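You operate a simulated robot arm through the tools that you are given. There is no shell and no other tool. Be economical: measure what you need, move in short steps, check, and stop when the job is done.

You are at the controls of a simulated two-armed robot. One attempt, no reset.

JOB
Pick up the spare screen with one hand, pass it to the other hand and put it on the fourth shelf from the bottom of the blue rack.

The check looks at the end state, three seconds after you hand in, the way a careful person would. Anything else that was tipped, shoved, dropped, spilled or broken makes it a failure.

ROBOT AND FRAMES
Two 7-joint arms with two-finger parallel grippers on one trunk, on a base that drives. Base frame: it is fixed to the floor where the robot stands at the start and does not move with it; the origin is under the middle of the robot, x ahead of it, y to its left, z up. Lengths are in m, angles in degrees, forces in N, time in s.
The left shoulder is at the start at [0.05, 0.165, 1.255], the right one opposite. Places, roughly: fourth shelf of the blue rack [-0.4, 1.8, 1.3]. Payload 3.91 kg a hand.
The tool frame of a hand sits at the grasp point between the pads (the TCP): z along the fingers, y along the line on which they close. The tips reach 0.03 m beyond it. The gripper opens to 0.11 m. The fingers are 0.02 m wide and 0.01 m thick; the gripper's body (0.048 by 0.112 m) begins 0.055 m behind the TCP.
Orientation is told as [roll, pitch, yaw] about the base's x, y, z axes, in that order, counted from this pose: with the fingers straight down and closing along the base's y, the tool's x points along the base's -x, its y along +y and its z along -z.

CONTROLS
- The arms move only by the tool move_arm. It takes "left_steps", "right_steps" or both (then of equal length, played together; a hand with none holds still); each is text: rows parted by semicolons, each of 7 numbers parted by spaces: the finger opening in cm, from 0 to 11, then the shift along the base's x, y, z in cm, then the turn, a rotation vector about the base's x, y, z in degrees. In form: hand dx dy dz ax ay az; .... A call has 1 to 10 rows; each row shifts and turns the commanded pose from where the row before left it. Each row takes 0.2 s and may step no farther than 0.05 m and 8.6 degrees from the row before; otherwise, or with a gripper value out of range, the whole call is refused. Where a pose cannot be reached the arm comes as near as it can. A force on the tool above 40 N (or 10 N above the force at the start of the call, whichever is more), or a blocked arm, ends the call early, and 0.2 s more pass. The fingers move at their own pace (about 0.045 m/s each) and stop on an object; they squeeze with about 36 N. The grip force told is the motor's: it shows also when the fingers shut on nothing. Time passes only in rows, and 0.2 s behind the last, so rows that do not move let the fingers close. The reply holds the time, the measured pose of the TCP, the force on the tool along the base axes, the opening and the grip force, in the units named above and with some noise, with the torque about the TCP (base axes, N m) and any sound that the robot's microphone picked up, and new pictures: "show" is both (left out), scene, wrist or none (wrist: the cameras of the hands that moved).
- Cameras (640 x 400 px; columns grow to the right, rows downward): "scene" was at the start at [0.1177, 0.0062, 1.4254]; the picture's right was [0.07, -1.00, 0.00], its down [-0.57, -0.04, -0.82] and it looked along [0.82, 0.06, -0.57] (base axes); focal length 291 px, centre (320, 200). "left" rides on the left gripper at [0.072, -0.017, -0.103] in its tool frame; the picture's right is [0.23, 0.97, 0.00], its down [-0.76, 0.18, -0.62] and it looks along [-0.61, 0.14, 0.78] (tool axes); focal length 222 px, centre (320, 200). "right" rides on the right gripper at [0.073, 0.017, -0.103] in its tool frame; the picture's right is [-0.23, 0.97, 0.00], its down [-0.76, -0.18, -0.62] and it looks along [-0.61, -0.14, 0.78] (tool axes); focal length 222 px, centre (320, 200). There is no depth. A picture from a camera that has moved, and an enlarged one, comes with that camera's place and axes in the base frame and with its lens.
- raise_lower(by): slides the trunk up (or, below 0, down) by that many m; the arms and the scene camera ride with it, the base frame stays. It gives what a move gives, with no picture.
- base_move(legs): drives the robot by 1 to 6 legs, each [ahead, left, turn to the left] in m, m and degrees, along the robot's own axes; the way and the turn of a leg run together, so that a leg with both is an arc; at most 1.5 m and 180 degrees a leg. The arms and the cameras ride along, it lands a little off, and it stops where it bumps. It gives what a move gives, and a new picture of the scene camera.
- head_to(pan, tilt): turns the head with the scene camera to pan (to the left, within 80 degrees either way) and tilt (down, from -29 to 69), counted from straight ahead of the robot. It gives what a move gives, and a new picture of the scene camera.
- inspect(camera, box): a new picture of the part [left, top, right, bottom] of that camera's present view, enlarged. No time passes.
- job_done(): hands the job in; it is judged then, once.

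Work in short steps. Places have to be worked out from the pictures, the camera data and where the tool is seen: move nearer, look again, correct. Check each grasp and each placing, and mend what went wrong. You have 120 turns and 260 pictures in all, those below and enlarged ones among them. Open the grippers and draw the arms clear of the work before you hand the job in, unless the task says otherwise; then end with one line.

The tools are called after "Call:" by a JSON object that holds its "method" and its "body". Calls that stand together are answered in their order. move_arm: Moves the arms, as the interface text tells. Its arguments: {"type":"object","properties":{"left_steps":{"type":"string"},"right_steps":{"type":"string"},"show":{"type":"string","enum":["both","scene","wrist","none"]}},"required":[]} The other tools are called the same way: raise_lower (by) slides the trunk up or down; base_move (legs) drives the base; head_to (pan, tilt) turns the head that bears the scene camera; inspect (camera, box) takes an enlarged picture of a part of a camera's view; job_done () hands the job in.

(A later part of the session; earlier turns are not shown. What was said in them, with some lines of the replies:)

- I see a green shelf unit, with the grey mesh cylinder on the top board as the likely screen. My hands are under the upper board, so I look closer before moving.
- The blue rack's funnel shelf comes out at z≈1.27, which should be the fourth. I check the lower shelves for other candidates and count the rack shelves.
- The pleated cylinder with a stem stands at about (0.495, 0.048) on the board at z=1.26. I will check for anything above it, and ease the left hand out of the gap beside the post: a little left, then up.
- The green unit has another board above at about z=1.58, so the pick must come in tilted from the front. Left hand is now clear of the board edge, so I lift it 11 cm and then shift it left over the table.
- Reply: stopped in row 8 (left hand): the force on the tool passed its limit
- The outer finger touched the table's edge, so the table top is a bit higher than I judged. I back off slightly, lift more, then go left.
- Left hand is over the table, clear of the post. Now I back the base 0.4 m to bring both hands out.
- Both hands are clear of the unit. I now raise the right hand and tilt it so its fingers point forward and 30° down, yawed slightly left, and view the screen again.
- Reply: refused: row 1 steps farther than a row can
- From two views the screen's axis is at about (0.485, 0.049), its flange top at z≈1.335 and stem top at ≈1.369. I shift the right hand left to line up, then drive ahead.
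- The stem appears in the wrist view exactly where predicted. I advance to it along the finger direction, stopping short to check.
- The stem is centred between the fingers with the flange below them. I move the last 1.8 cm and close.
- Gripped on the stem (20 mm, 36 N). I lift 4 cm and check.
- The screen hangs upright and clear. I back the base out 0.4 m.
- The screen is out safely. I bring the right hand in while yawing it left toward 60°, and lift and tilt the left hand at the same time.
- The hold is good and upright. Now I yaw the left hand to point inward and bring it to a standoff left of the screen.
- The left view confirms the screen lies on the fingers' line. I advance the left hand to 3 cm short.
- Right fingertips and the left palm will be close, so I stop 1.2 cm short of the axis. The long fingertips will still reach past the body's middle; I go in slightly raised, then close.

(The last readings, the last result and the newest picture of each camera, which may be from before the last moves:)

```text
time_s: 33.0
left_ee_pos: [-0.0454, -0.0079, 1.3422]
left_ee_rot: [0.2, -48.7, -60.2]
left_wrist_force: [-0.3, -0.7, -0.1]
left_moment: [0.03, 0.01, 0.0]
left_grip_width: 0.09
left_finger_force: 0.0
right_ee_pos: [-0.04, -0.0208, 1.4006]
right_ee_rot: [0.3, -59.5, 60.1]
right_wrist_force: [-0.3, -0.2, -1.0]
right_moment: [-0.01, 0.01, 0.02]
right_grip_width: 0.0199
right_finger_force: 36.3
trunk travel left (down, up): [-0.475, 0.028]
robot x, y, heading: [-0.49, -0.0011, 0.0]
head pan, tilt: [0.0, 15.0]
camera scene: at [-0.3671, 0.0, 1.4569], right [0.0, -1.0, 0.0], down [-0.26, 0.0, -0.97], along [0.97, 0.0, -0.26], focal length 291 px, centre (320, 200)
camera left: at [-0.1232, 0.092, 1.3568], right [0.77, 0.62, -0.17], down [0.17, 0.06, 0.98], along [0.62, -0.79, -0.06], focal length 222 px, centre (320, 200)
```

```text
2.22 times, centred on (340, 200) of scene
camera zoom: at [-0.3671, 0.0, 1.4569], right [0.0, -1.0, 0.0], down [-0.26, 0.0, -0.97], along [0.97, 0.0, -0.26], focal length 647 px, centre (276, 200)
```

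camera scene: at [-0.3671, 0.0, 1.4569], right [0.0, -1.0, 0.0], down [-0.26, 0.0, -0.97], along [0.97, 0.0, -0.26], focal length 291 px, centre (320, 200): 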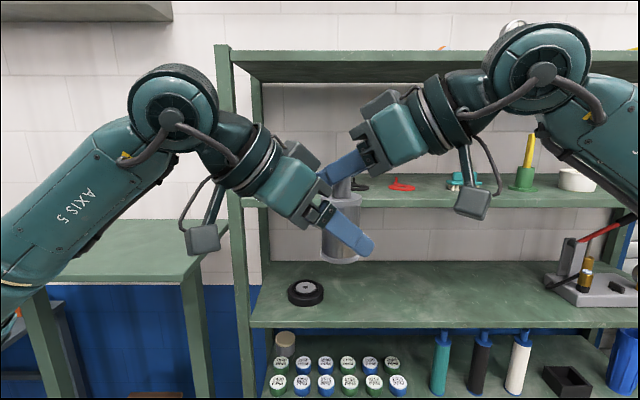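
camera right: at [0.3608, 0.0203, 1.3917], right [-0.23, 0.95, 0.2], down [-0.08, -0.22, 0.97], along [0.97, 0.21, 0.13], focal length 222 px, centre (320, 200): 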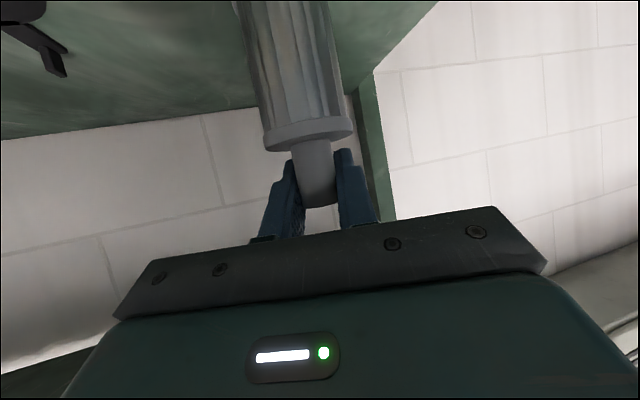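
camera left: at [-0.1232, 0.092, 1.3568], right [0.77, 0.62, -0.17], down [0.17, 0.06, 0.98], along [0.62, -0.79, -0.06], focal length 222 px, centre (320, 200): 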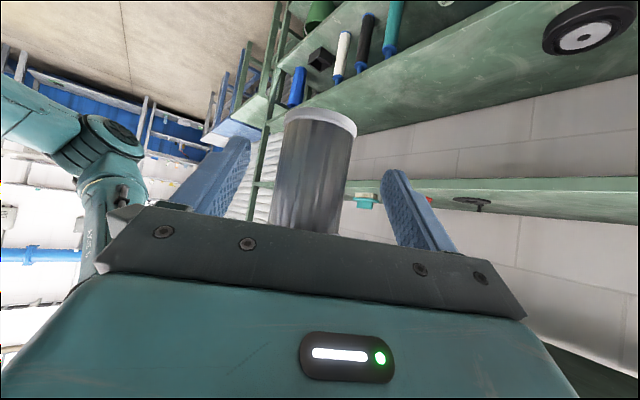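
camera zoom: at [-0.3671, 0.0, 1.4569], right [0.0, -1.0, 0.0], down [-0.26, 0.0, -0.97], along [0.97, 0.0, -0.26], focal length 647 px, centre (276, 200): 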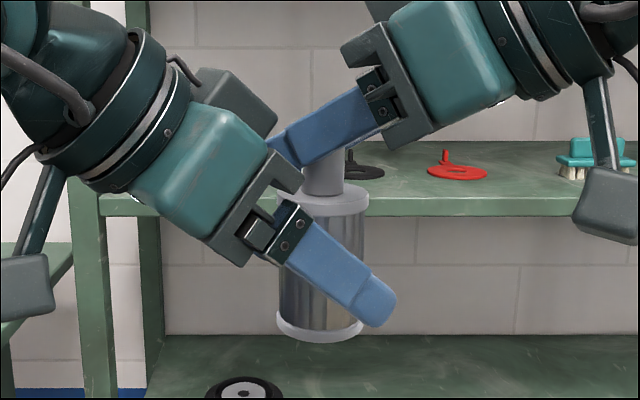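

Fingers straddle the body squarely with no contact forces. I close the left gripper.

Call:
{"method": "move_arm", "body": {"left_steps": "6.5 0 0 0 0 0 0; 5.2 0 0 0 0 0 0; 4.5 0 0 0 0 0 0; 3.5 0 0 0 0 0 0; 3.5 0 0 0 0 0 0; 3.5 0 0 0 0 0 0"}}

```text
time_s: 34.4
left_ee_pos: [-0.0486, -0.0104, 1.3424]
left_ee_rot: [0.4, -48.7, -60.9]
left_wrist_force: [-20.8, -16.2, -1.0]
left_moment: [0.67, -0.63, -0.34]
left_grip_width: 0.0447
left_finger_force: 35.7
right_ee_pos: [-0.0389, -0.0211, 1.401]
right_ee_rot: [0.5, -59.6, 60.0]
right_wrist_force: [21.1, 17.5, 1.1]
right_moment: [0.36, -0.51, 0.02]
right_grip_width: 0.0199
right_finger_force: 35.7
trunk travel left (down, up): [-0.475, 0.028]
robot x, y, heading: [-0.4918, 0.0037, 0.3]
head pan, tilt: [0.0, 15.0]
camera scene: at [-0.3671, -0.0001, 1.4569], right [0.0, -1.0, 0.0], down [-0.26, 0.0, -0.97], along [0.97, 0.0, -0.26], focal length 291 px, centre (320, 200)
camera left: at [-0.1246, 0.0912, 1.3567], right [0.78, 0.61, -0.17], down [0.17, 0.06, 0.98], along [0.61, -0.79, -0.06], focal length 222 px, centre (320, 200)
```

scene: 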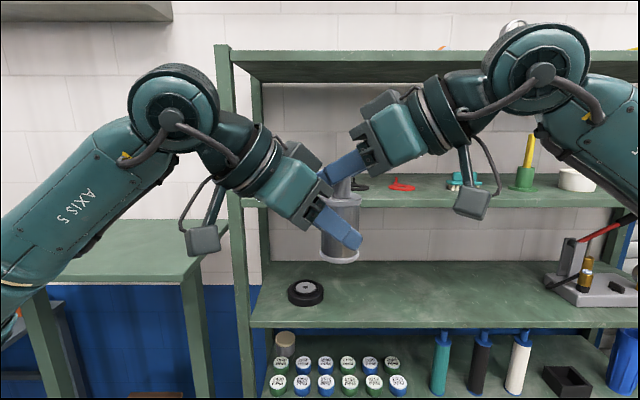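
left: 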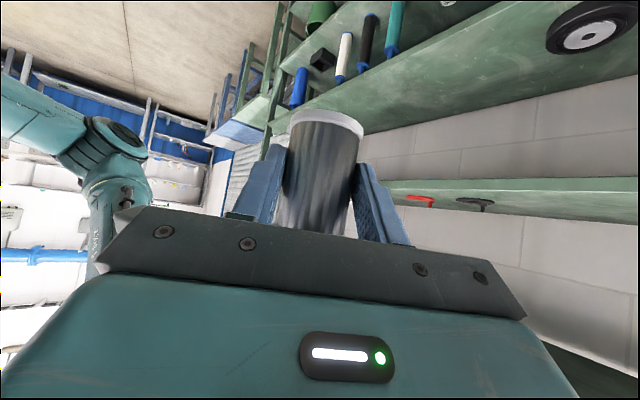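

Gripped at 45 mm, but the arms strain sideways against each other at about 26 N. I ease the left hand in that direction before releasing.

Call:
{"method": "move_arm", "body": {"left_steps": "3.5 -0.3 -0.25 0 0 0 0; 3.5 0 0 0 0 0 0", "show": "none"}}

```text
time_s: 35.0
left_ee_pos: [-0.0493, -0.0099, 1.3431]
left_ee_rot: [0.2, -48.6, -60.2]
left_wrist_force: [-14.6, -6.2, -2.9]
left_moment: [0.16, -0.86, -0.22]
left_grip_width: 0.0447
left_finger_force: 35.8
right_ee_pos: [-0.0387, -0.0212, 1.4004]
right_ee_rot: [0.3, -59.5, 60.1]
right_wrist_force: [14.5, 6.0, 1.8]
right_moment: [0.24, 0.07, -0.03]
right_grip_width: 0.0203
right_finger_force: 35.9
trunk travel left (down, up): [-0.475, 0.028]
robot x, y, heading: [-0.4909, 0.0005, -0.1]
head pan, tilt: [0.0, 15.0]
```

Call:
{"method": "move_arm", "body": {"left_steps": "3.5 -0.2 -0.08 0 0 0 0; 3.5 -0.1 0 0 0 0 0; 3.5 0 0 0 0 0 0", "show": "none"}}

```text
time_s: 35.8
left_ee_pos: [-0.0522, -0.0101, 1.3429]
left_ee_rot: [0.3, -48.6, -59.9]
left_wrist_force: [2.7, 3.4, -3.2]
left_moment: [0.28, -0.4, 0.2]
left_grip_width: 0.0446
left_finger_force: 35.6
right_ee_pos: [-0.0413, -0.0205, 1.4012]
right_ee_rot: [0.3, -59.4, 60.2]
right_wrist_force: [-3.0, -3.3, 2.0]
right_moment: [-0.42, 0.64, -0.13]
right_grip_width: 0.02
right_finger_force: 35.8
trunk travel left (down, up): [-0.475, 0.028]
robot x, y, heading: [-0.4901, -0.0, 0.0]
head pan, tilt: [0.0, 15.0]
```

Strain is nearly gone. I open the right fingers just enough to clear the stem (2.9 cm) and draw the right hand straight back.

Call:
{"method": "move_arm", "body": {"right_steps": "2.9 0 0 0 0 0 0; 2.9 0 0 0 0 0 0; 2.9 -0.5 -0.87 0 0 0 0; 2.9 -1 -1.73 0.3 0 0 0; 2.9 -1.5 -2.6 0.5 0 0 0; 2.9 -1.5 -2.6 0.5 0 0 0; 2.9 -1.5 -2.6 0.5 0 0 0; 2.9 -1 -3 0 0 0 0"}}

```text
time_s: 37.6
left_ee_pos: [-0.0528, -0.0122, 1.3434]
left_ee_rot: [0.2, -48.7, -60.3]
left_wrist_force: [1.1, 0.0, 0.5]
left_moment: [-0.02, 0.02, 0.0]
left_grip_width: 0.0446
left_finger_force: 36.5
right_ee_pos: [-0.1091, -0.1562, 1.4179]
right_ee_rot: [0.2, -59.7, 60.1]
right_wrist_force: [-0.6, 0.6, -0.5]
right_moment: [0.05, -0.02, 0.02]
right_grip_width: 0.0292
right_finger_force: 0.2
trunk travel left (down, up): [-0.475, 0.028]
robot x, y, heading: [-0.4873, -0.0009, -0.1]
head pan, tilt: [0.0, 15.0]
camera scene: at [-0.3673, -0.0009, 1.457], right [0.0, -1.0, 0.0], down [-0.26, 0.0, -0.97], along [0.97, 0.0, -0.26], focal length 291 px, centre (320, 200)
camera right: at [-0.1861, -0.258, 1.4087], right [-0.79, 0.58, 0.2], down [0.08, -0.22, 0.97], along [0.61, 0.78, 0.13], focal length 222 px, centre (320, 200)
```

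scene: 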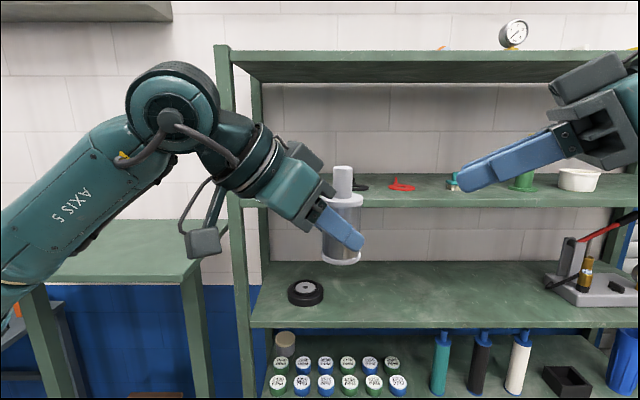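
right: 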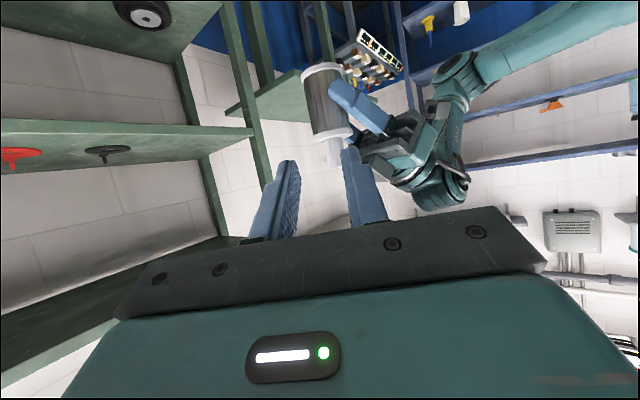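

The left hand now holds the screen alone. I turn both hands to face forward, drawing the right hand well back.

Call:
{"method": "move_arm", "body": {"right_steps": "3 -1 -2 0 0 0 -8.5; 3 -1.5 -2 -1 0 0 -8.5; 3 -1.5 -2 -2 0 0 -8.5; 3 -1.5 -2 -2 0 0 -8.5; 3 -1.5 -2 -2 0 0 -8.5; 3 -1.5 -2 -2 0 0 -8.5; 3 -1 -2 -2 0 0 -8.5", "left_steps": "3.5 0 1.5 0.5 0 0 8.5; 3.5 0 1.5 0.5 0 0 8.5; 3.5 0 1.5 0.5 0 0 8.5; 3.5 0 1.5 0.5 0 0 8.5; 3.5 0 1.5 0.5 0 0 8.5; 3.5 0 1.5 0.5 0 0 8.5; 3.5 0 1.5 0.5 0 0 8.5", "show": "scene"}}

Call:
{"method": "head_to", "body": {"pan": 78, "tilt": 20}}

```text
time_s: 39.2
left_ee_pos: [-0.0528, 0.0935, 1.3783]
left_ee_rot: [0.1, -48.9, -0.6]
left_wrist_force: [-0.1, 0.8, -0.6]
left_moment: [0.01, -0.02, -0.01]
left_grip_width: 0.0443
left_finger_force: 35.7
right_ee_pos: [-0.1858, -0.3125, 1.3481]
right_ee_rot: [0.4, -59.5, 0.5]
right_wrist_force: [0.6, -0.5, -0.5]
right_moment: [0.0, -0.02, 0.01]
right_grip_width: 0.03
right_finger_force: 0.0
right hand out of reach, approached as far as the arm can: row 6, 7
trunk travel left (down, up): [-0.475, 0.028]
robot x, y, heading: [-0.4892, -0.0003, 0.0]
head pan, tilt: [0.0, 15.0]
camera scene: at [-0.3675, -0.0003, 1.457], right [0.0, -1.0, 0.0], down [-0.26, 0.0, -0.97], along [0.97, 0.0, -0.26], focal length 291 px, centre (320, 200)
```

scene: 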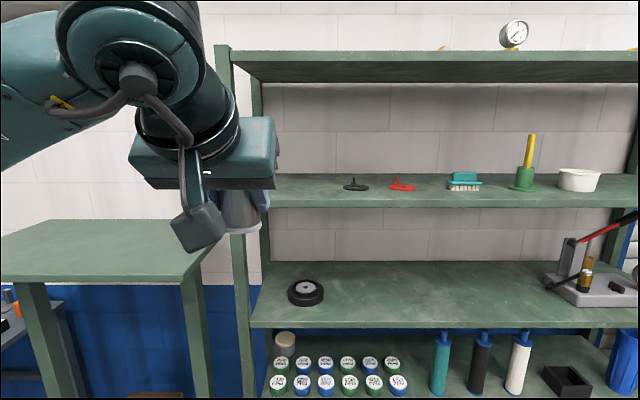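

```text
time_s: 40.7
left_ee_pos: [-0.0522, 0.0932, 1.3784]
left_ee_rot: [0.1, -48.7, -0.8]
left_wrist_force: [0.7, 0.5, -0.8]
left_moment: [-0.04, 0.05, -0.04]
left_grip_width: 0.0441
left_finger_force: 36.1
right_ee_pos: [-0.1848, -0.3113, 1.3486]
right_ee_rot: [0.4, -59.5, 0.6]
right_wrist_force: [-1.0, -0.8, -0.3]
right_moment: [-0.02, 0.01, -0.01]
right_grip_width: 0.0297
right_finger_force: 0.0
trunk travel left (down, up): [-0.475, 0.028]
robot x, y, heading: [-0.4941, -0.0009, 0.2]
head pan, tilt: [78.0, 20.0]
camera scene: at [-0.441, 0.0911, 1.4488], right [0.98, -0.21, 0.0], down [-0.07, -0.33, -0.94], along [0.2, 0.92, -0.34], focal length 291 px, centre (320, 200)
```

scene: 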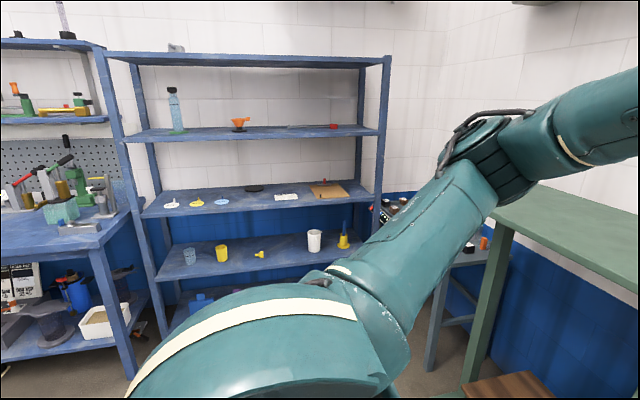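

The fourth shelf (bottle, orange funnel, tool) has its front edge near y≈1.6, z≈1.27, with a good gap between bottle and funnel. I turn left 90° and drive toward it, stopping well short.

Call:
{"method": "base_move", "body": {"legs": [[0, 0, 90]]}}

Call:
{"method": "head_to", "body": {"pan": 0, "tilt": 10}}

```text
time_s: 45.0
left_ee_pos: [-0.5883, 0.4371, 1.378]
left_ee_rot: [0.2, -48.6, 89.9]
left_wrist_force: [0.3, 0.5, 0.1]
left_moment: [-0.03, 0.02, 0.0]
left_grip_width: 0.0434
left_finger_force: 36.0
right_ee_pos: [-0.1811, 0.3073, 1.3475]
right_ee_rot: [0.3, -59.4, 91.2]
right_wrist_force: [0.2, -0.2, -0.1]
right_moment: [-0.01, -0.01, 0.01]
right_grip_width: 0.03
right_finger_force: 0.1
trunk travel left (down, up): [-0.475, 0.028]
robot x, y, heading: [-0.4894, 0.002, 90.5]
head pan, tilt: [78.0, 20.0]
camera scene: at [-0.5814, 0.0478, 1.4488], right [0.2, 0.98, 0.0], down [0.34, -0.07, -0.94], along [-0.92, 0.19, -0.34], focal length 291 px, centre (320, 200)
```

scene: 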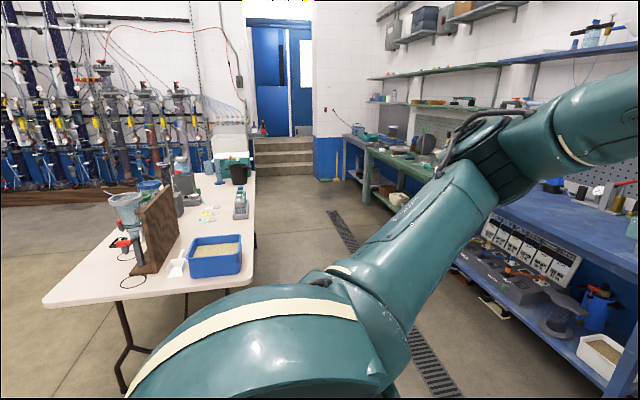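

```text
time_s: 46.5
left_ee_pos: [-0.5894, 0.4378, 1.3776]
left_ee_rot: [0.1, -48.8, 89.8]
left_wrist_force: [0.1, 0.3, -0.7]
left_moment: [-0.01, -0.01, 0.04]
left_grip_width: 0.0437
left_finger_force: 36.0
right_ee_pos: [-0.1817, 0.3091, 1.3485]
right_ee_rot: [0.4, -59.4, 91.2]
right_wrist_force: [-0.8, -0.6, 0.2]
right_moment: [0.0, -0.03, 0.0]
right_grip_width: 0.0298
right_finger_force: 0.1
trunk travel left (down, up): [-0.475, 0.028]
robot x, y, heading: [-0.4894, 0.0033, 90.6]
head pan, tilt: [0.0, 10.0]
camera scene: at [-0.4911, 0.1223, 1.4651], right [1.0, 0.01, 0.0], down [0.0, -0.17, -0.98], along [-0.01, 0.98, -0.17], focal length 291 px, centre (320, 200)
```

scene: 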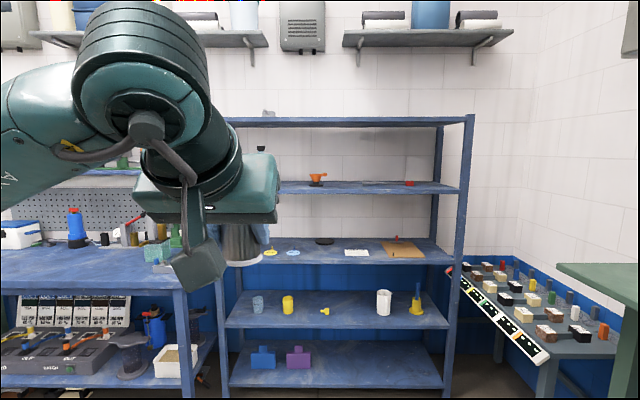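

I zoom on the shelf to measure its front edge, and then drive ahead part way.

Call:
{"method": "inspect", "body": {"camera": "scene", "box": [270, 100, 490, 270]}}

Call:
{"method": "base_move", "body": {"legs": [[0.6, 0.05, 0]]}}

Call:
{"method": "inspect", "body": {"camera": "scene", "box": [220, 60, 480, 260]}}

```text
2.35 times, centred on (380, 185) of scene
camera zoom: at [-0.4911, 0.1223, 1.4651], right [1.0, 0.01, 0.0], down [0.0, -0.17, -0.98], along [-0.01, 0.98, -0.17], focal length 686 px, centre (179, 235)
```

zoom: 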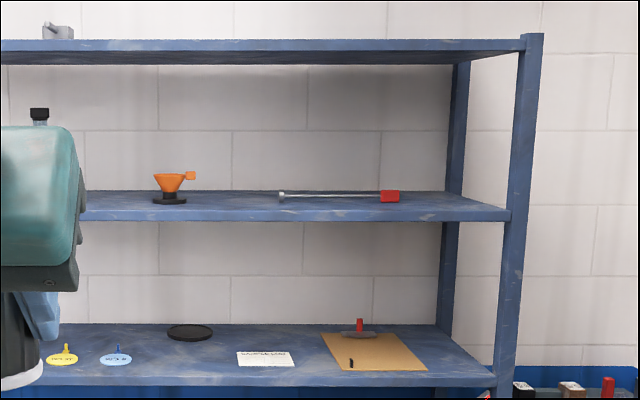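

```text
time_s: 49.9
left_ee_pos: [-0.6405, 1.035, 1.377]
left_ee_rot: [0.2, -48.7, 89.6]
left_wrist_force: [0.3, -0.6, -0.6]
left_moment: [0.03, -0.01, 0.0]
left_grip_width: 0.0429
left_finger_force: 35.9
right_ee_pos: [-0.2346, 0.9048, 1.3478]
right_ee_rot: [0.4, -59.4, 90.9]
right_wrist_force: [0.7, 0.6, 0.0]
right_moment: [0.01, -0.03, -0.01]
right_grip_width: 0.0302
right_finger_force: 0.0
trunk travel left (down, up): [-0.475, 0.028]
robot x, y, heading: [-0.5483, 0.5989, 90.3]
head pan, tilt: [0.0, 10.0]
camera scene: at [-0.5449, 0.7203, 1.465], right [1.0, 0.01, 0.0], down [0.0, -0.17, -0.98], along [0.0, 0.98, -0.17], focal length 291 px, centre (320, 200)
```

scene: 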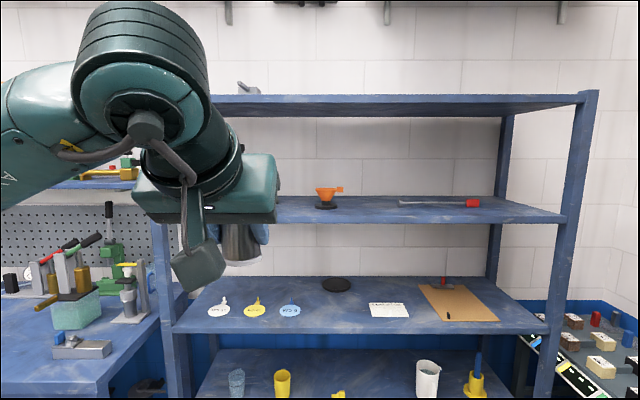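

```text
2.00 times, centred on (350, 160) of scene
camera zoom: at [-0.5449, 0.7203, 1.465], right [1.0, 0.01, 0.0], down [0.0, -0.17, -0.98], along [0.0, 0.98, -0.17], focal length 583 px, centre (260, 280)
```

zoom: 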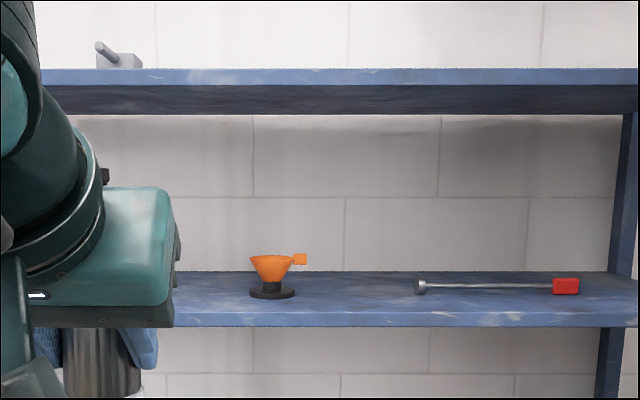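

Triangulated: shelf surface z≈1.262, front edge y≈1.583; funnel at x≈-0.525 and bottle at x≈-0.835, so I aim for x≈-0.68, y≈1.70. I drive closer and check with the wrist camera.

Call:
{"method": "base_move", "body": {"legs": [[0.44, 0.04, 0]]}}

Call:
{"method": "inspect", "body": {"camera": "left", "box": [0, 0, 640, 400]}}

Call:
{"method": "inspect", "body": {"camera": "right", "box": [0, 0, 640, 400]}}

```text
time_s: 52.5
left_ee_pos: [-0.6805, 1.4737, 1.3778]
left_ee_rot: [0.2, -48.7, 89.4]
left_wrist_force: [0.1, 0.2, 0.0]
left_moment: [-0.04, -0.01, 0.0]
left_grip_width: 0.043
left_finger_force: 35.9
right_ee_pos: [-0.2751, 1.341, 1.3478]
right_ee_rot: [0.3, -59.4, 90.7]
right_wrist_force: [0.1, 1.1, -0.4]
right_moment: [0.02, -0.03, 0.01]
right_grip_width: 0.0298
right_finger_force: 0.1
trunk travel left (down, up): [-0.475, 0.028]
robot x, y, heading: [-0.5857, 1.034, 90.1]
head pan, tilt: [0.0, 10.0]
camera scene: at [-0.5856, 1.1581, 1.465], right [1.0, 0.0, 0.0], down [0.0, -0.17, -0.98], along [0.0, 0.98, -0.17], focal length 291 px, centre (320, 200)
```

scene: 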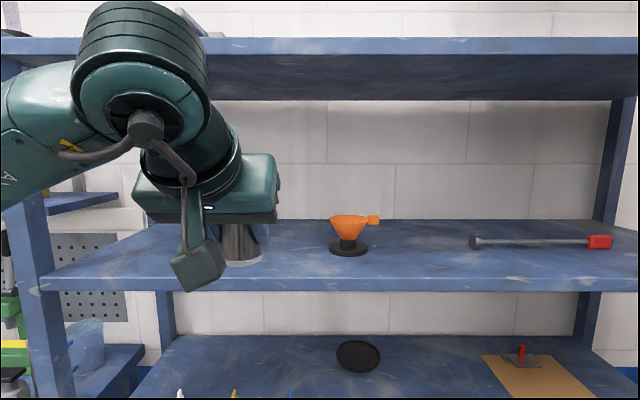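

```text
1.00 times, centred on (320, 200) of left
camera zoom: at [-0.6646, 1.3473, 1.3915], right [-0.98, -0.14, -0.17], down [-0.18, 0.04, 0.98], along [-0.13, 0.99, -0.06], focal length 222 px, centre (320, 200)
```

zoom: 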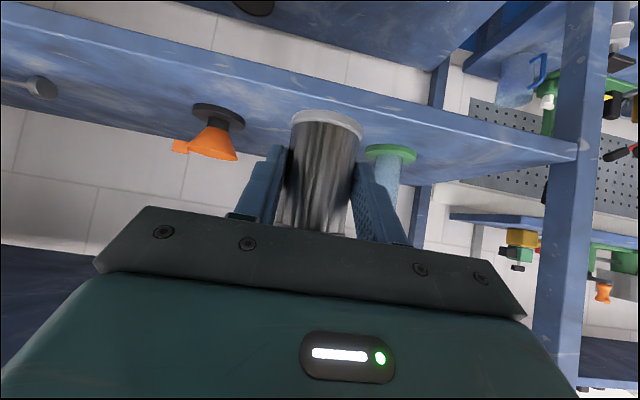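

```text
1.00 times, centred on (320, 200) of right
camera zoom: at [-0.2887, 1.2146, 1.3387], right [-0.98, 0.1, 0.2], down [0.18, -0.14, 0.97], along [0.12, 0.98, 0.12], focal length 222 px, centre (320, 200)
```

zoom: 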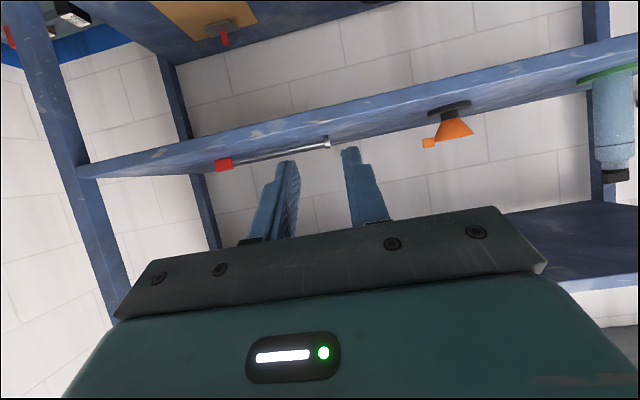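

The gap runs from about x=-0.78 to -0.57, and the held screen is centred on it. I drive 0.1 m further, then use the arm to go in over the shelf and lower partly.

Call:
{"method": "base_move", "body": {"legs": [[0.1, 0, 0]]}}

Call:
{"method": "move_arm", "body": {"left_steps": "3.5 0 1.5 -1.5 0 0 0; 3.5 0 2.5 -1.5 0 0 0; 3.5 0 2.5 -0.5 0 0 0; 3.5 0 2.5 0 0 0 0"}}

```text
time_s: 53.7
left_ee_pos: [-0.6804, 1.5731, 1.3783]
left_ee_rot: [0.2, -48.7, 89.3]
left_wrist_force: [0.6, -0.5, -0.3]
left_moment: [0.0, 0.01, 0.03]
left_grip_width: 0.0429
left_finger_force: 36.0
right_ee_pos: [-0.2741, 1.4408, 1.347]
right_ee_rot: [0.4, -59.3, 90.6]
right_wrist_force: [0.0, 0.5, 0.3]
right_moment: [-0.06, -0.01, -0.01]
right_grip_width: 0.0299
right_finger_force: 0.1
trunk travel left (down, up): [-0.475, 0.028]
robot x, y, heading: [-0.5867, 1.1393, 90.3]
head pan, tilt: [0.0, 10.0]
camera scene: at [-0.5855, 1.2583, 1.465], right [1.0, 0.0, 0.0], down [0.0, -0.17, -0.98], along [0.0, 0.98, -0.17], focal length 291 px, centre (320, 200)
```

scene: 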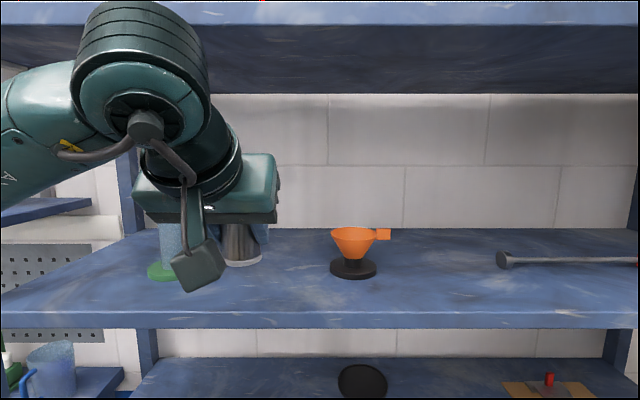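

```text
time_s: 54.7
left_ee_pos: [-0.6804, 1.663, 1.344]
left_ee_rot: [0.2, -48.6, 89.3]
left_wrist_force: [0.1, 0.5, 0.3]
left_moment: [0.0, -0.02, 0.03]
left_grip_width: 0.0431
left_finger_force: 36.6
right_ee_pos: [-0.2745, 1.4417, 1.3485]
right_ee_rot: [0.3, -59.4, 90.7]
right_wrist_force: [0.1, -0.4, -0.1]
right_moment: [-0.01, 0.02, 0.02]
right_grip_width: 0.0301
right_finger_force: 0.0
trunk travel left (down, up): [-0.475, 0.028]
robot x, y, heading: [-0.5911, 1.136, 89.9]
head pan, tilt: [0.0, 10.0]
camera scene: at [-0.5854, 1.2581, 1.465], right [1.0, 0.0, 0.0], down [0.0, -0.17, -0.98], along [0.0, 0.98, -0.17], focal length 291 px, centre (320, 200)
camera left: at [-0.6644, 1.5376, 1.3571], right [-0.98, -0.14, -0.17], down [-0.18, 0.04, 0.98], along [-0.13, 0.99, -0.06], focal length 222 px, centre (320, 200)
```

scene: 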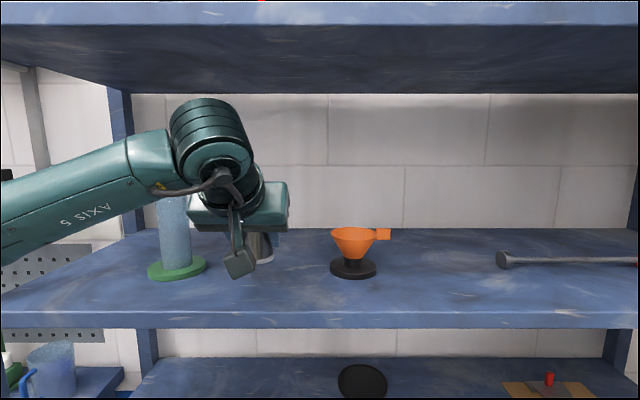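
left: 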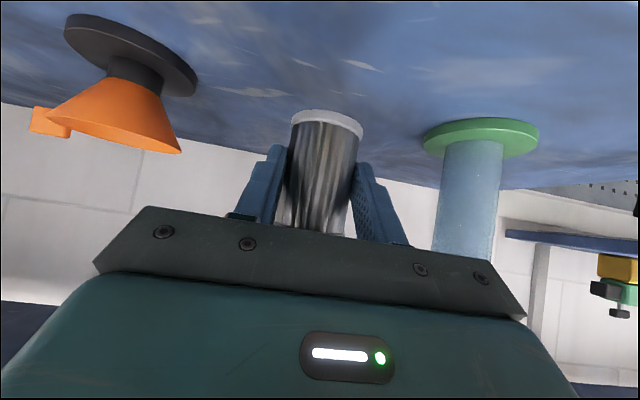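

All clear on both sides with 10+ cm of gap. I lower 2.8 cm, then in small steps.

Call:
{"method": "move_arm", "body": {"left_steps": "3.5 0 0 -1 0 0 0; 3.5 0 0 -1 0 0 0; 3.5 0 0 -0.8 0 0 0"}}

Call:
{"method": "inspect", "body": {"camera": "scene", "box": [180, 200, 320, 300]}}

```text
time_s: 55.5
left_ee_pos: [-0.6806, 1.6624, 1.3153]
left_ee_rot: [0.1, -48.9, 89.2]
left_wrist_force: [-0.5, 0.4, -0.6]
left_moment: [-0.01, 0.04, 0.01]
left_grip_width: 0.0432
left_finger_force: 35.6
right_ee_pos: [-0.2739, 1.4421, 1.3489]
right_ee_rot: [0.3, -59.5, 90.6]
right_wrist_force: [-0.1, -0.5, 0.8]
right_moment: [-0.01, -0.04, 0.0]
right_grip_width: 0.0299
right_finger_force: 0.1
trunk travel left (down, up): [-0.475, 0.028]
robot x, y, heading: [-0.5872, 1.1333, 90.0]
head pan, tilt: [0.0, 10.0]
camera scene: at [-0.5856, 1.2576, 1.4651], right [1.0, 0.0, 0.0], down [0.0, -0.17, -0.98], along [0.0, 0.98, -0.17], focal length 291 px, centre (320, 200)
camera left: at [-0.6643, 1.5369, 1.329], right [-0.98, -0.14, -0.17], down [-0.18, 0.03, 0.98], along [-0.13, 0.99, -0.06], focal length 222 px, centre (320, 200)
```

scene: 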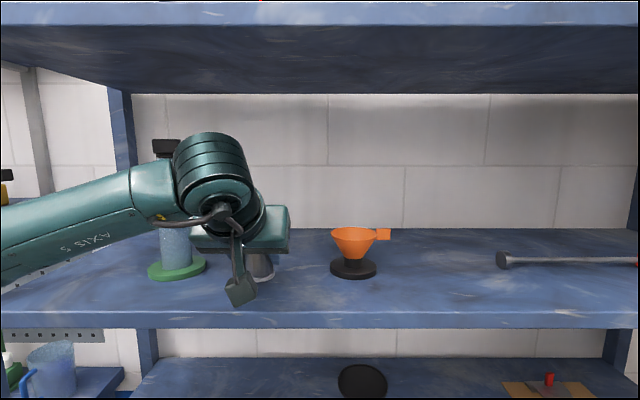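
left: 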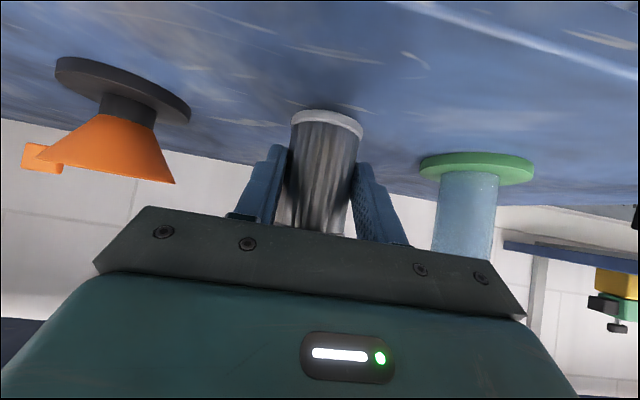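

```text
4.00 times, centred on (250, 250) of scene
camera zoom: at [-0.5856, 1.2576, 1.4651], right [1.0, 0.0, 0.0], down [0.0, -0.17, -0.98], along [0.0, 0.98, -0.17], focal length 1165 px, centre (600, 0)
```

zoom: 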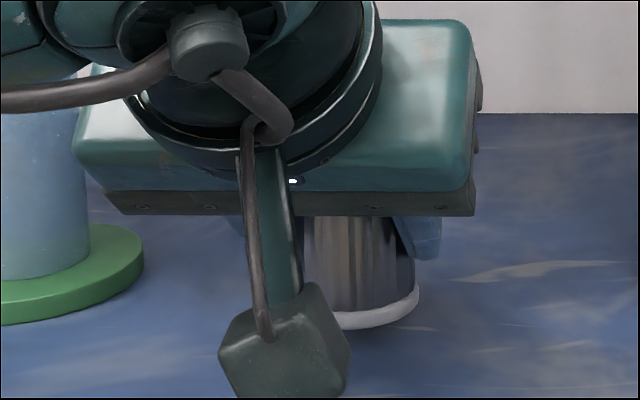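

No contact yet. I continue down in 3 mm steps.

Call:
{"method": "move_arm", "body": {"left_steps": "3.5 0 0 -0.3 0 0 0; 3.5 0 0 -0.3 0 0 0", "show": "none"}}

Call:
{"method": "move_arm", "body": {"left_steps": "3.5 0 0 -0.2 0 0 0", "show": "none"}}

```text
time_s: 56.1
left_ee_pos: [-0.6813, 1.6623, 1.309]
left_ee_rot: [0.2, -48.8, 89.4]
left_wrist_force: [-0.2, 0.0, -0.1]
left_moment: [-0.01, 0.01, -0.01]
left_grip_width: 0.043
left_finger_force: 36.0
right_ee_pos: [-0.2738, 1.4414, 1.3488]
right_ee_rot: [0.2, -59.4, 90.5]
right_wrist_force: [0.2, 0.1, 0.8]
right_moment: [-0.01, -0.02, -0.01]
right_grip_width: 0.03
right_finger_force: 0.0
trunk travel left (down, up): [-0.475, 0.028]
robot x, y, heading: [-0.5818, 1.1347, 90.0]
head pan, tilt: [0.0, 10.0]
```

```text
time_s: 56.5
left_ee_pos: [-0.6795, 1.663, 1.3083]
left_ee_rot: [0.1, -48.8, 89.3]
left_wrist_force: [0.5, 1.2, -0.2]
left_moment: [-0.03, 0.05, -0.02]
left_grip_width: 0.043
left_finger_force: 35.9
right_ee_pos: [-0.2756, 1.4404, 1.348]
right_ee_rot: [0.3, -59.3, 90.6]
right_wrist_force: [0.0, -0.1, -0.8]
right_moment: [0.0, 0.03, 0.02]
right_grip_width: 0.0301
right_finger_force: 0.1
trunk travel left (down, up): [-0.475, 0.028]
robot x, y, heading: [-0.5861, 1.1335, 90.1]
head pan, tilt: [0.0, 10.0]
```

Call:
{"method": "move_arm", "body": {"left_steps": "3.5 0 0 -0.2 0 0 0", "show": "none"}}

Call:
{"method": "move_arm", "body": {"left_steps": "3.5 0 0 -0.2 0 0 0", "show": "none"}}

Call:
{"method": "inspect", "body": {"camera": "left", "box": [240, 80, 420, 220]}}

```text
time_s: 56.9
left_ee_pos: [-0.6795, 1.6631, 1.3064]
left_ee_rot: [0.2, -48.8, 89.3]
left_wrist_force: [-0.5, -0.7, 0.0]
left_moment: [0.0, -0.02, 0.02]
left_grip_width: 0.0433
left_finger_force: 36.1
right_ee_pos: [-0.2735, 1.4406, 1.3485]
right_ee_rot: [0.3, -59.4, 90.6]
right_wrist_force: [0.8, -0.4, -0.2]
right_moment: [0.0, -0.03, -0.01]
right_grip_width: 0.0297
right_finger_force: 0.0
trunk travel left (down, up): [-0.475, 0.028]
robot x, y, heading: [-0.5864, 1.1358, 89.9]
head pan, tilt: [0.0, 10.0]
```

```text
time_s: 57.3
left_ee_pos: [-0.6796, 1.6621, 1.3052]
left_ee_rot: [0.2, -49.0, 89.4]
left_wrist_force: [0.5, 1.6, 5.7]
left_moment: [0.25, 0.01, -0.01]
left_grip_width: 0.0431
left_finger_force: 35.6
right_ee_pos: [-0.2745, 1.4401, 1.3487]
right_ee_rot: [0.3, -59.5, 90.7]
right_wrist_force: [-0.7, 0.2, -0.3]
right_moment: [0.02, 0.02, -0.01]
right_grip_width: 0.0302
right_finger_force: 0.1
trunk travel left (down, up): [-0.475, 0.028]
robot x, y, heading: [-0.5879, 1.1316, 90.2]
head pan, tilt: [0.0, 10.0]
```

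```text
2.86 times, centred on (330, 150) of left
camera zoom: at [-0.664, 1.5362, 1.3179], right [-0.98, -0.14, -0.17], down [-0.18, 0.03, 0.98], along [-0.13, 0.99, -0.06], focal length 635 px, centre (291, 343)
```

zoom: 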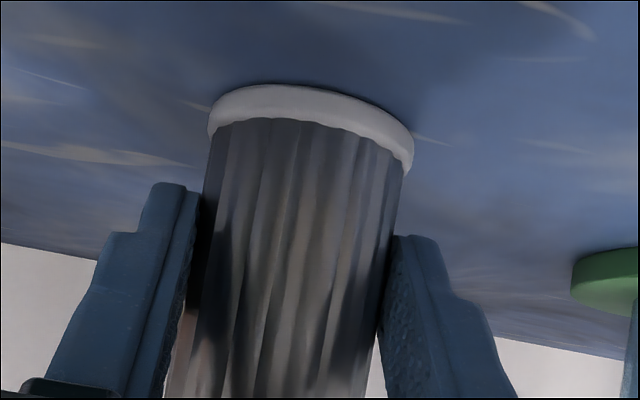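

Contact at exactly the predicted height (5.7 N upward). I lower a hair more and open the fingers, in place.

Call:
{"method": "move_arm", "body": {"left_steps": "3.5 0 0 -0.1 0 0 0; 4.2 0 0 0 0 0 0; 4.6 0 0 0 0 0 0; 5.2 0 0 0 0 0 0; 6 0 0 0 0 0 0; 6.8 0 0 0 0 0 0; 6.8 0 0 0 0 0 0"}}

Call:
{"method": "inspect", "body": {"camera": "left", "box": [240, 80, 420, 220]}}

```text
time_s: 58.9
left_ee_pos: [-0.6801, 1.662, 1.3019]
left_ee_rot: [0.2, -48.8, 89.3]
left_wrist_force: [-0.1, -0.2, 0.3]
left_moment: [-0.02, -0.02, 0.01]
left_grip_width: 0.0681
left_finger_force: 0.1
right_ee_pos: [-0.2735, 1.4401, 1.3474]
right_ee_rot: [0.4, -59.4, 90.5]
right_wrist_force: [0.1, 0.8, -0.5]
right_moment: [-0.02, 0.01, 0.02]
right_grip_width: 0.0297
right_finger_force: 0.1
trunk travel left (down, up): [-0.475, 0.028]
robot x, y, heading: [-0.5863, 1.1335, 90.0]
head pan, tilt: [0.0, 10.0]
camera scene: at [-0.5855, 1.2575, 1.4651], right [1.0, 0.0, 0.0], down [0.0, -0.17, -0.98], along [0.0, 0.98, -0.17], focal length 291 px, centre (320, 200)
camera left: at [-0.6642, 1.5365, 1.3159], right [-0.98, -0.14, -0.17], down [-0.18, 0.04, 0.98], along [-0.13, 0.99, -0.06], focal length 222 px, centre (320, 200)
```

scene: 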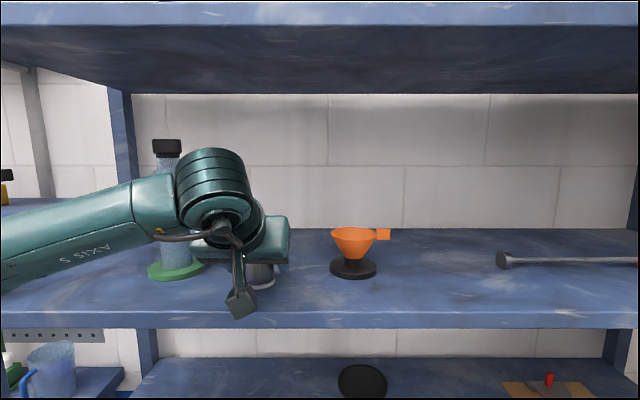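
left: 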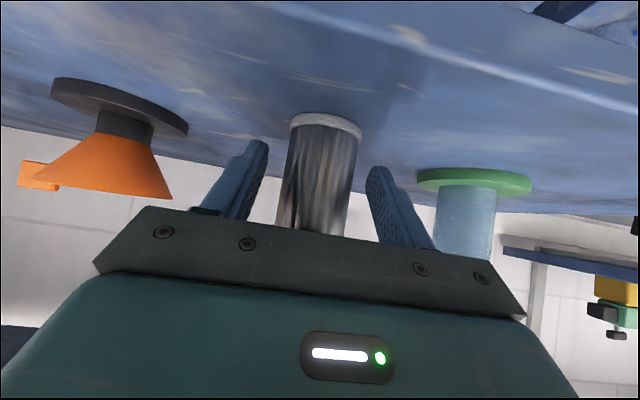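

```text
2.86 times, centred on (330, 150) of left
camera zoom: at [-0.6642, 1.5365, 1.3159], right [-0.98, -0.14, -0.17], down [-0.18, 0.04, 0.98], along [-0.13, 0.99, -0.06], focal length 635 px, centre (291, 343)
```

zoom: 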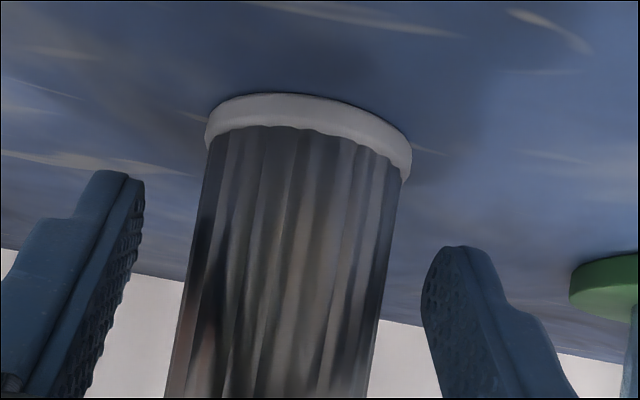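

Released cleanly and standing flat. I draw the left hand straight back.

Call:
{"method": "move_arm", "body": {"left_steps": "6.8 0 -1 0 0 0 0; 6.8 0 -2 0 0 0 0; 6.8 0 -2.5 0.3 0 0 0; 6.8 0 -2.5 0.5 0 0 0; 6.8 0 -2 0.5 0 0 0", "show": "scene"}}

Call:
{"method": "base_move", "body": {"legs": [[-0.3, 0, 0]]}}

Call:
{"method": "head_to", "body": {"pan": 10, "tilt": 15}}

Call:
{"method": "inspect", "body": {"camera": "left", "box": [0, 0, 640, 400]}}

```text
time_s: 60.1
left_ee_pos: [-0.6802, 1.562, 1.3159]
left_ee_rot: [0.2, -48.8, 89.4]
left_wrist_force: [-0.1, 0.6, 0.9]
left_moment: [-0.02, 0.03, -0.01]
left_grip_width: 0.0679
left_finger_force: 0.2
right_ee_pos: [-0.2736, 1.4406, 1.348]
right_ee_rot: [0.2, -59.5, 90.6]
right_wrist_force: [-0.4, -0.6, -0.3]
right_moment: [0.0, 0.01, -0.02]
right_grip_width: 0.03
right_finger_force: 0.1
trunk travel left (down, up): [-0.475, 0.028]
robot x, y, heading: [-0.5846, 1.1364, 90.0]
head pan, tilt: [0.0, 10.0]
camera scene: at [-0.5854, 1.2572, 1.4651], right [1.0, 0.0, 0.0], down [0.0, -0.17, -0.98], along [0.0, 0.98, -0.17], focal length 291 px, centre (320, 200)
```

scene: 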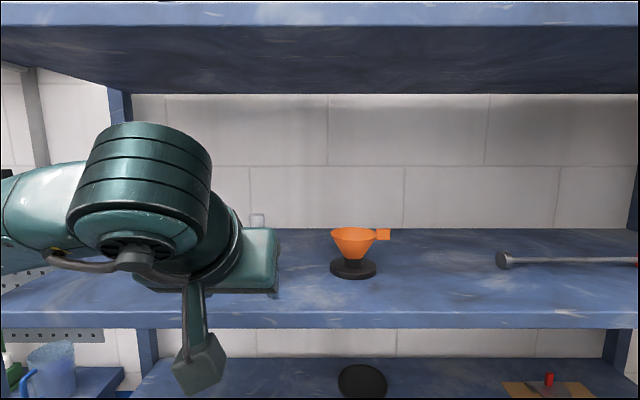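

```text
time_s: 62.1
left_ee_pos: [-0.6805, 1.2641, 1.3156]
left_ee_rot: [0.2, -48.8, 89.4]
left_wrist_force: [0.2, -0.3, 0.0]
left_moment: [0.0, -0.01, 0.0]
left_grip_width: 0.0682
left_finger_force: 0.0
right_ee_pos: [-0.2744, 1.1451, 1.3485]
right_ee_rot: [0.4, -59.4, 90.8]
right_wrist_force: [0.2, -0.7, -0.3]
right_moment: [0.01, 0.0, 0.0]
right_grip_width: 0.03
right_finger_force: 0.1
trunk travel left (down, up): [-0.475, 0.028]
robot x, y, heading: [-0.5877, 0.8363, 90.0]
head pan, tilt: [0.0, 10.0]
camera scene: at [-0.5853, 0.9595, 1.4652], right [1.0, 0.0, 0.0], down [0.0, -0.17, -0.98], along [0.0, 0.98, -0.17], focal length 291 px, centre (320, 200)
```

scene: 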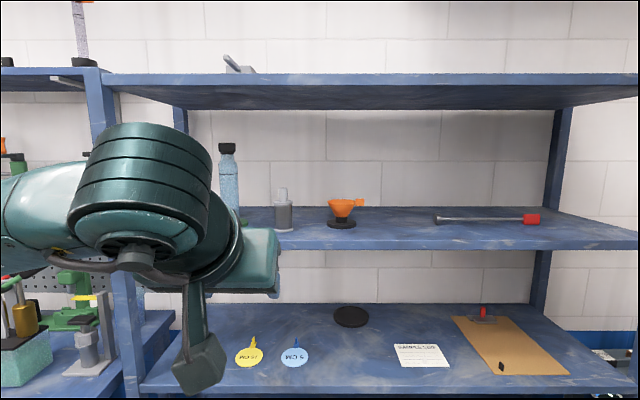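

```text
time_s: 62.9
left_ee_pos: [-0.6791, 1.2647, 1.3149]
left_ee_rot: [0.2, -48.6, 89.3]
left_wrist_force: [-0.4, 0.3, -0.2]
left_moment: [-0.03, 0.0, 0.0]
left_grip_width: 0.0681
left_finger_force: 0.1
right_ee_pos: [-0.2746, 1.1454, 1.3463]
right_ee_rot: [0.3, -59.4, 90.7]
right_wrist_force: [-0.4, 0.3, 0.4]
right_moment: [0.0, -0.03, -0.01]
right_grip_width: 0.0301
right_finger_force: 0.0
trunk travel left (down, up): [-0.475, 0.028]
robot x, y, heading: [-0.5857, 0.8394, 90.1]
head pan, tilt: [10.0, 15.0]
camera scene: at [-0.6015, 0.9593, 1.457], right [0.98, 0.18, 0.0], down [0.05, -0.25, -0.97], along [-0.17, 0.95, -0.26], focal length 291 px, centre (320, 200)
```

scene: 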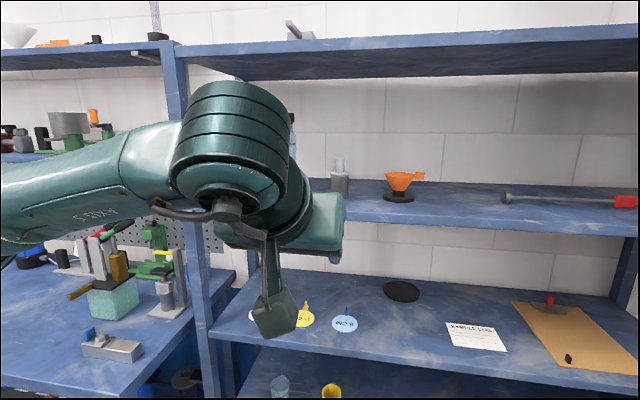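

```text
1.00 times, centred on (320, 200) of left
camera zoom: at [-0.6641, 1.1392, 1.3287], right [-0.98, -0.14, -0.17], down [-0.18, 0.04, 0.98], along [-0.13, 0.99, -0.06], focal length 222 px, centre (320, 200)
```

zoom: 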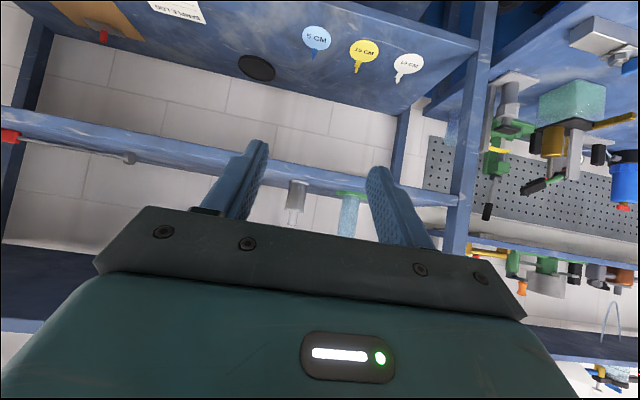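

The screen stands upright between the bottle and funnel and nothing else was disturbed. I open both grippers fully and hand in.

Call:
{"method": "move_arm", "body": {"left_steps": "11 0 0 0 0 0 0; 11 0 0 0 0 0 0; 11 0 0 0 0 0 0; 11 0 0 0 0 0 0", "right_steps": "11 0 0 0 0 0 0; 11 0 0 0 0 0 0; 11 0 0 0 0 0 0; 11 0 0 0 0 0 0", "show": "none"}}

Call:
{"method": "job_done", "body": {}}

```text
time_s: 63.9
left_ee_pos: [-0.6809, 1.2655, 1.3152]
left_ee_rot: [0.2, -48.8, 89.4]
left_wrist_force: [-1.3, 0.0, -0.2]
left_moment: [-0.02, 0.05, 0.02]
left_grip_width: 0.1099
left_finger_force: 0.0
right_ee_pos: [-0.2741, 1.1442, 1.3484]
right_ee_rot: [0.3, -59.4, 90.8]
right_wrist_force: [0.1, -0.8, 0.3]
right_moment: [-0.01, 0.0, 0.01]
right_grip_width: 0.1099
right_finger_force: 0.0
trunk travel left (down, up): [-0.475, 0.028]
robot x, y, heading: [-0.583, 0.8365, 90.2]
head pan, tilt: [10.0, 15.0]
```

```text
The job is handed in.
```

I picked up the spare screen with the right hand, passed it to the left, and stood it upright on the fourth shelf of the blue rack; the only stray contact was a brush of the left finger against the green table's edge, which moved nothing that I could see.
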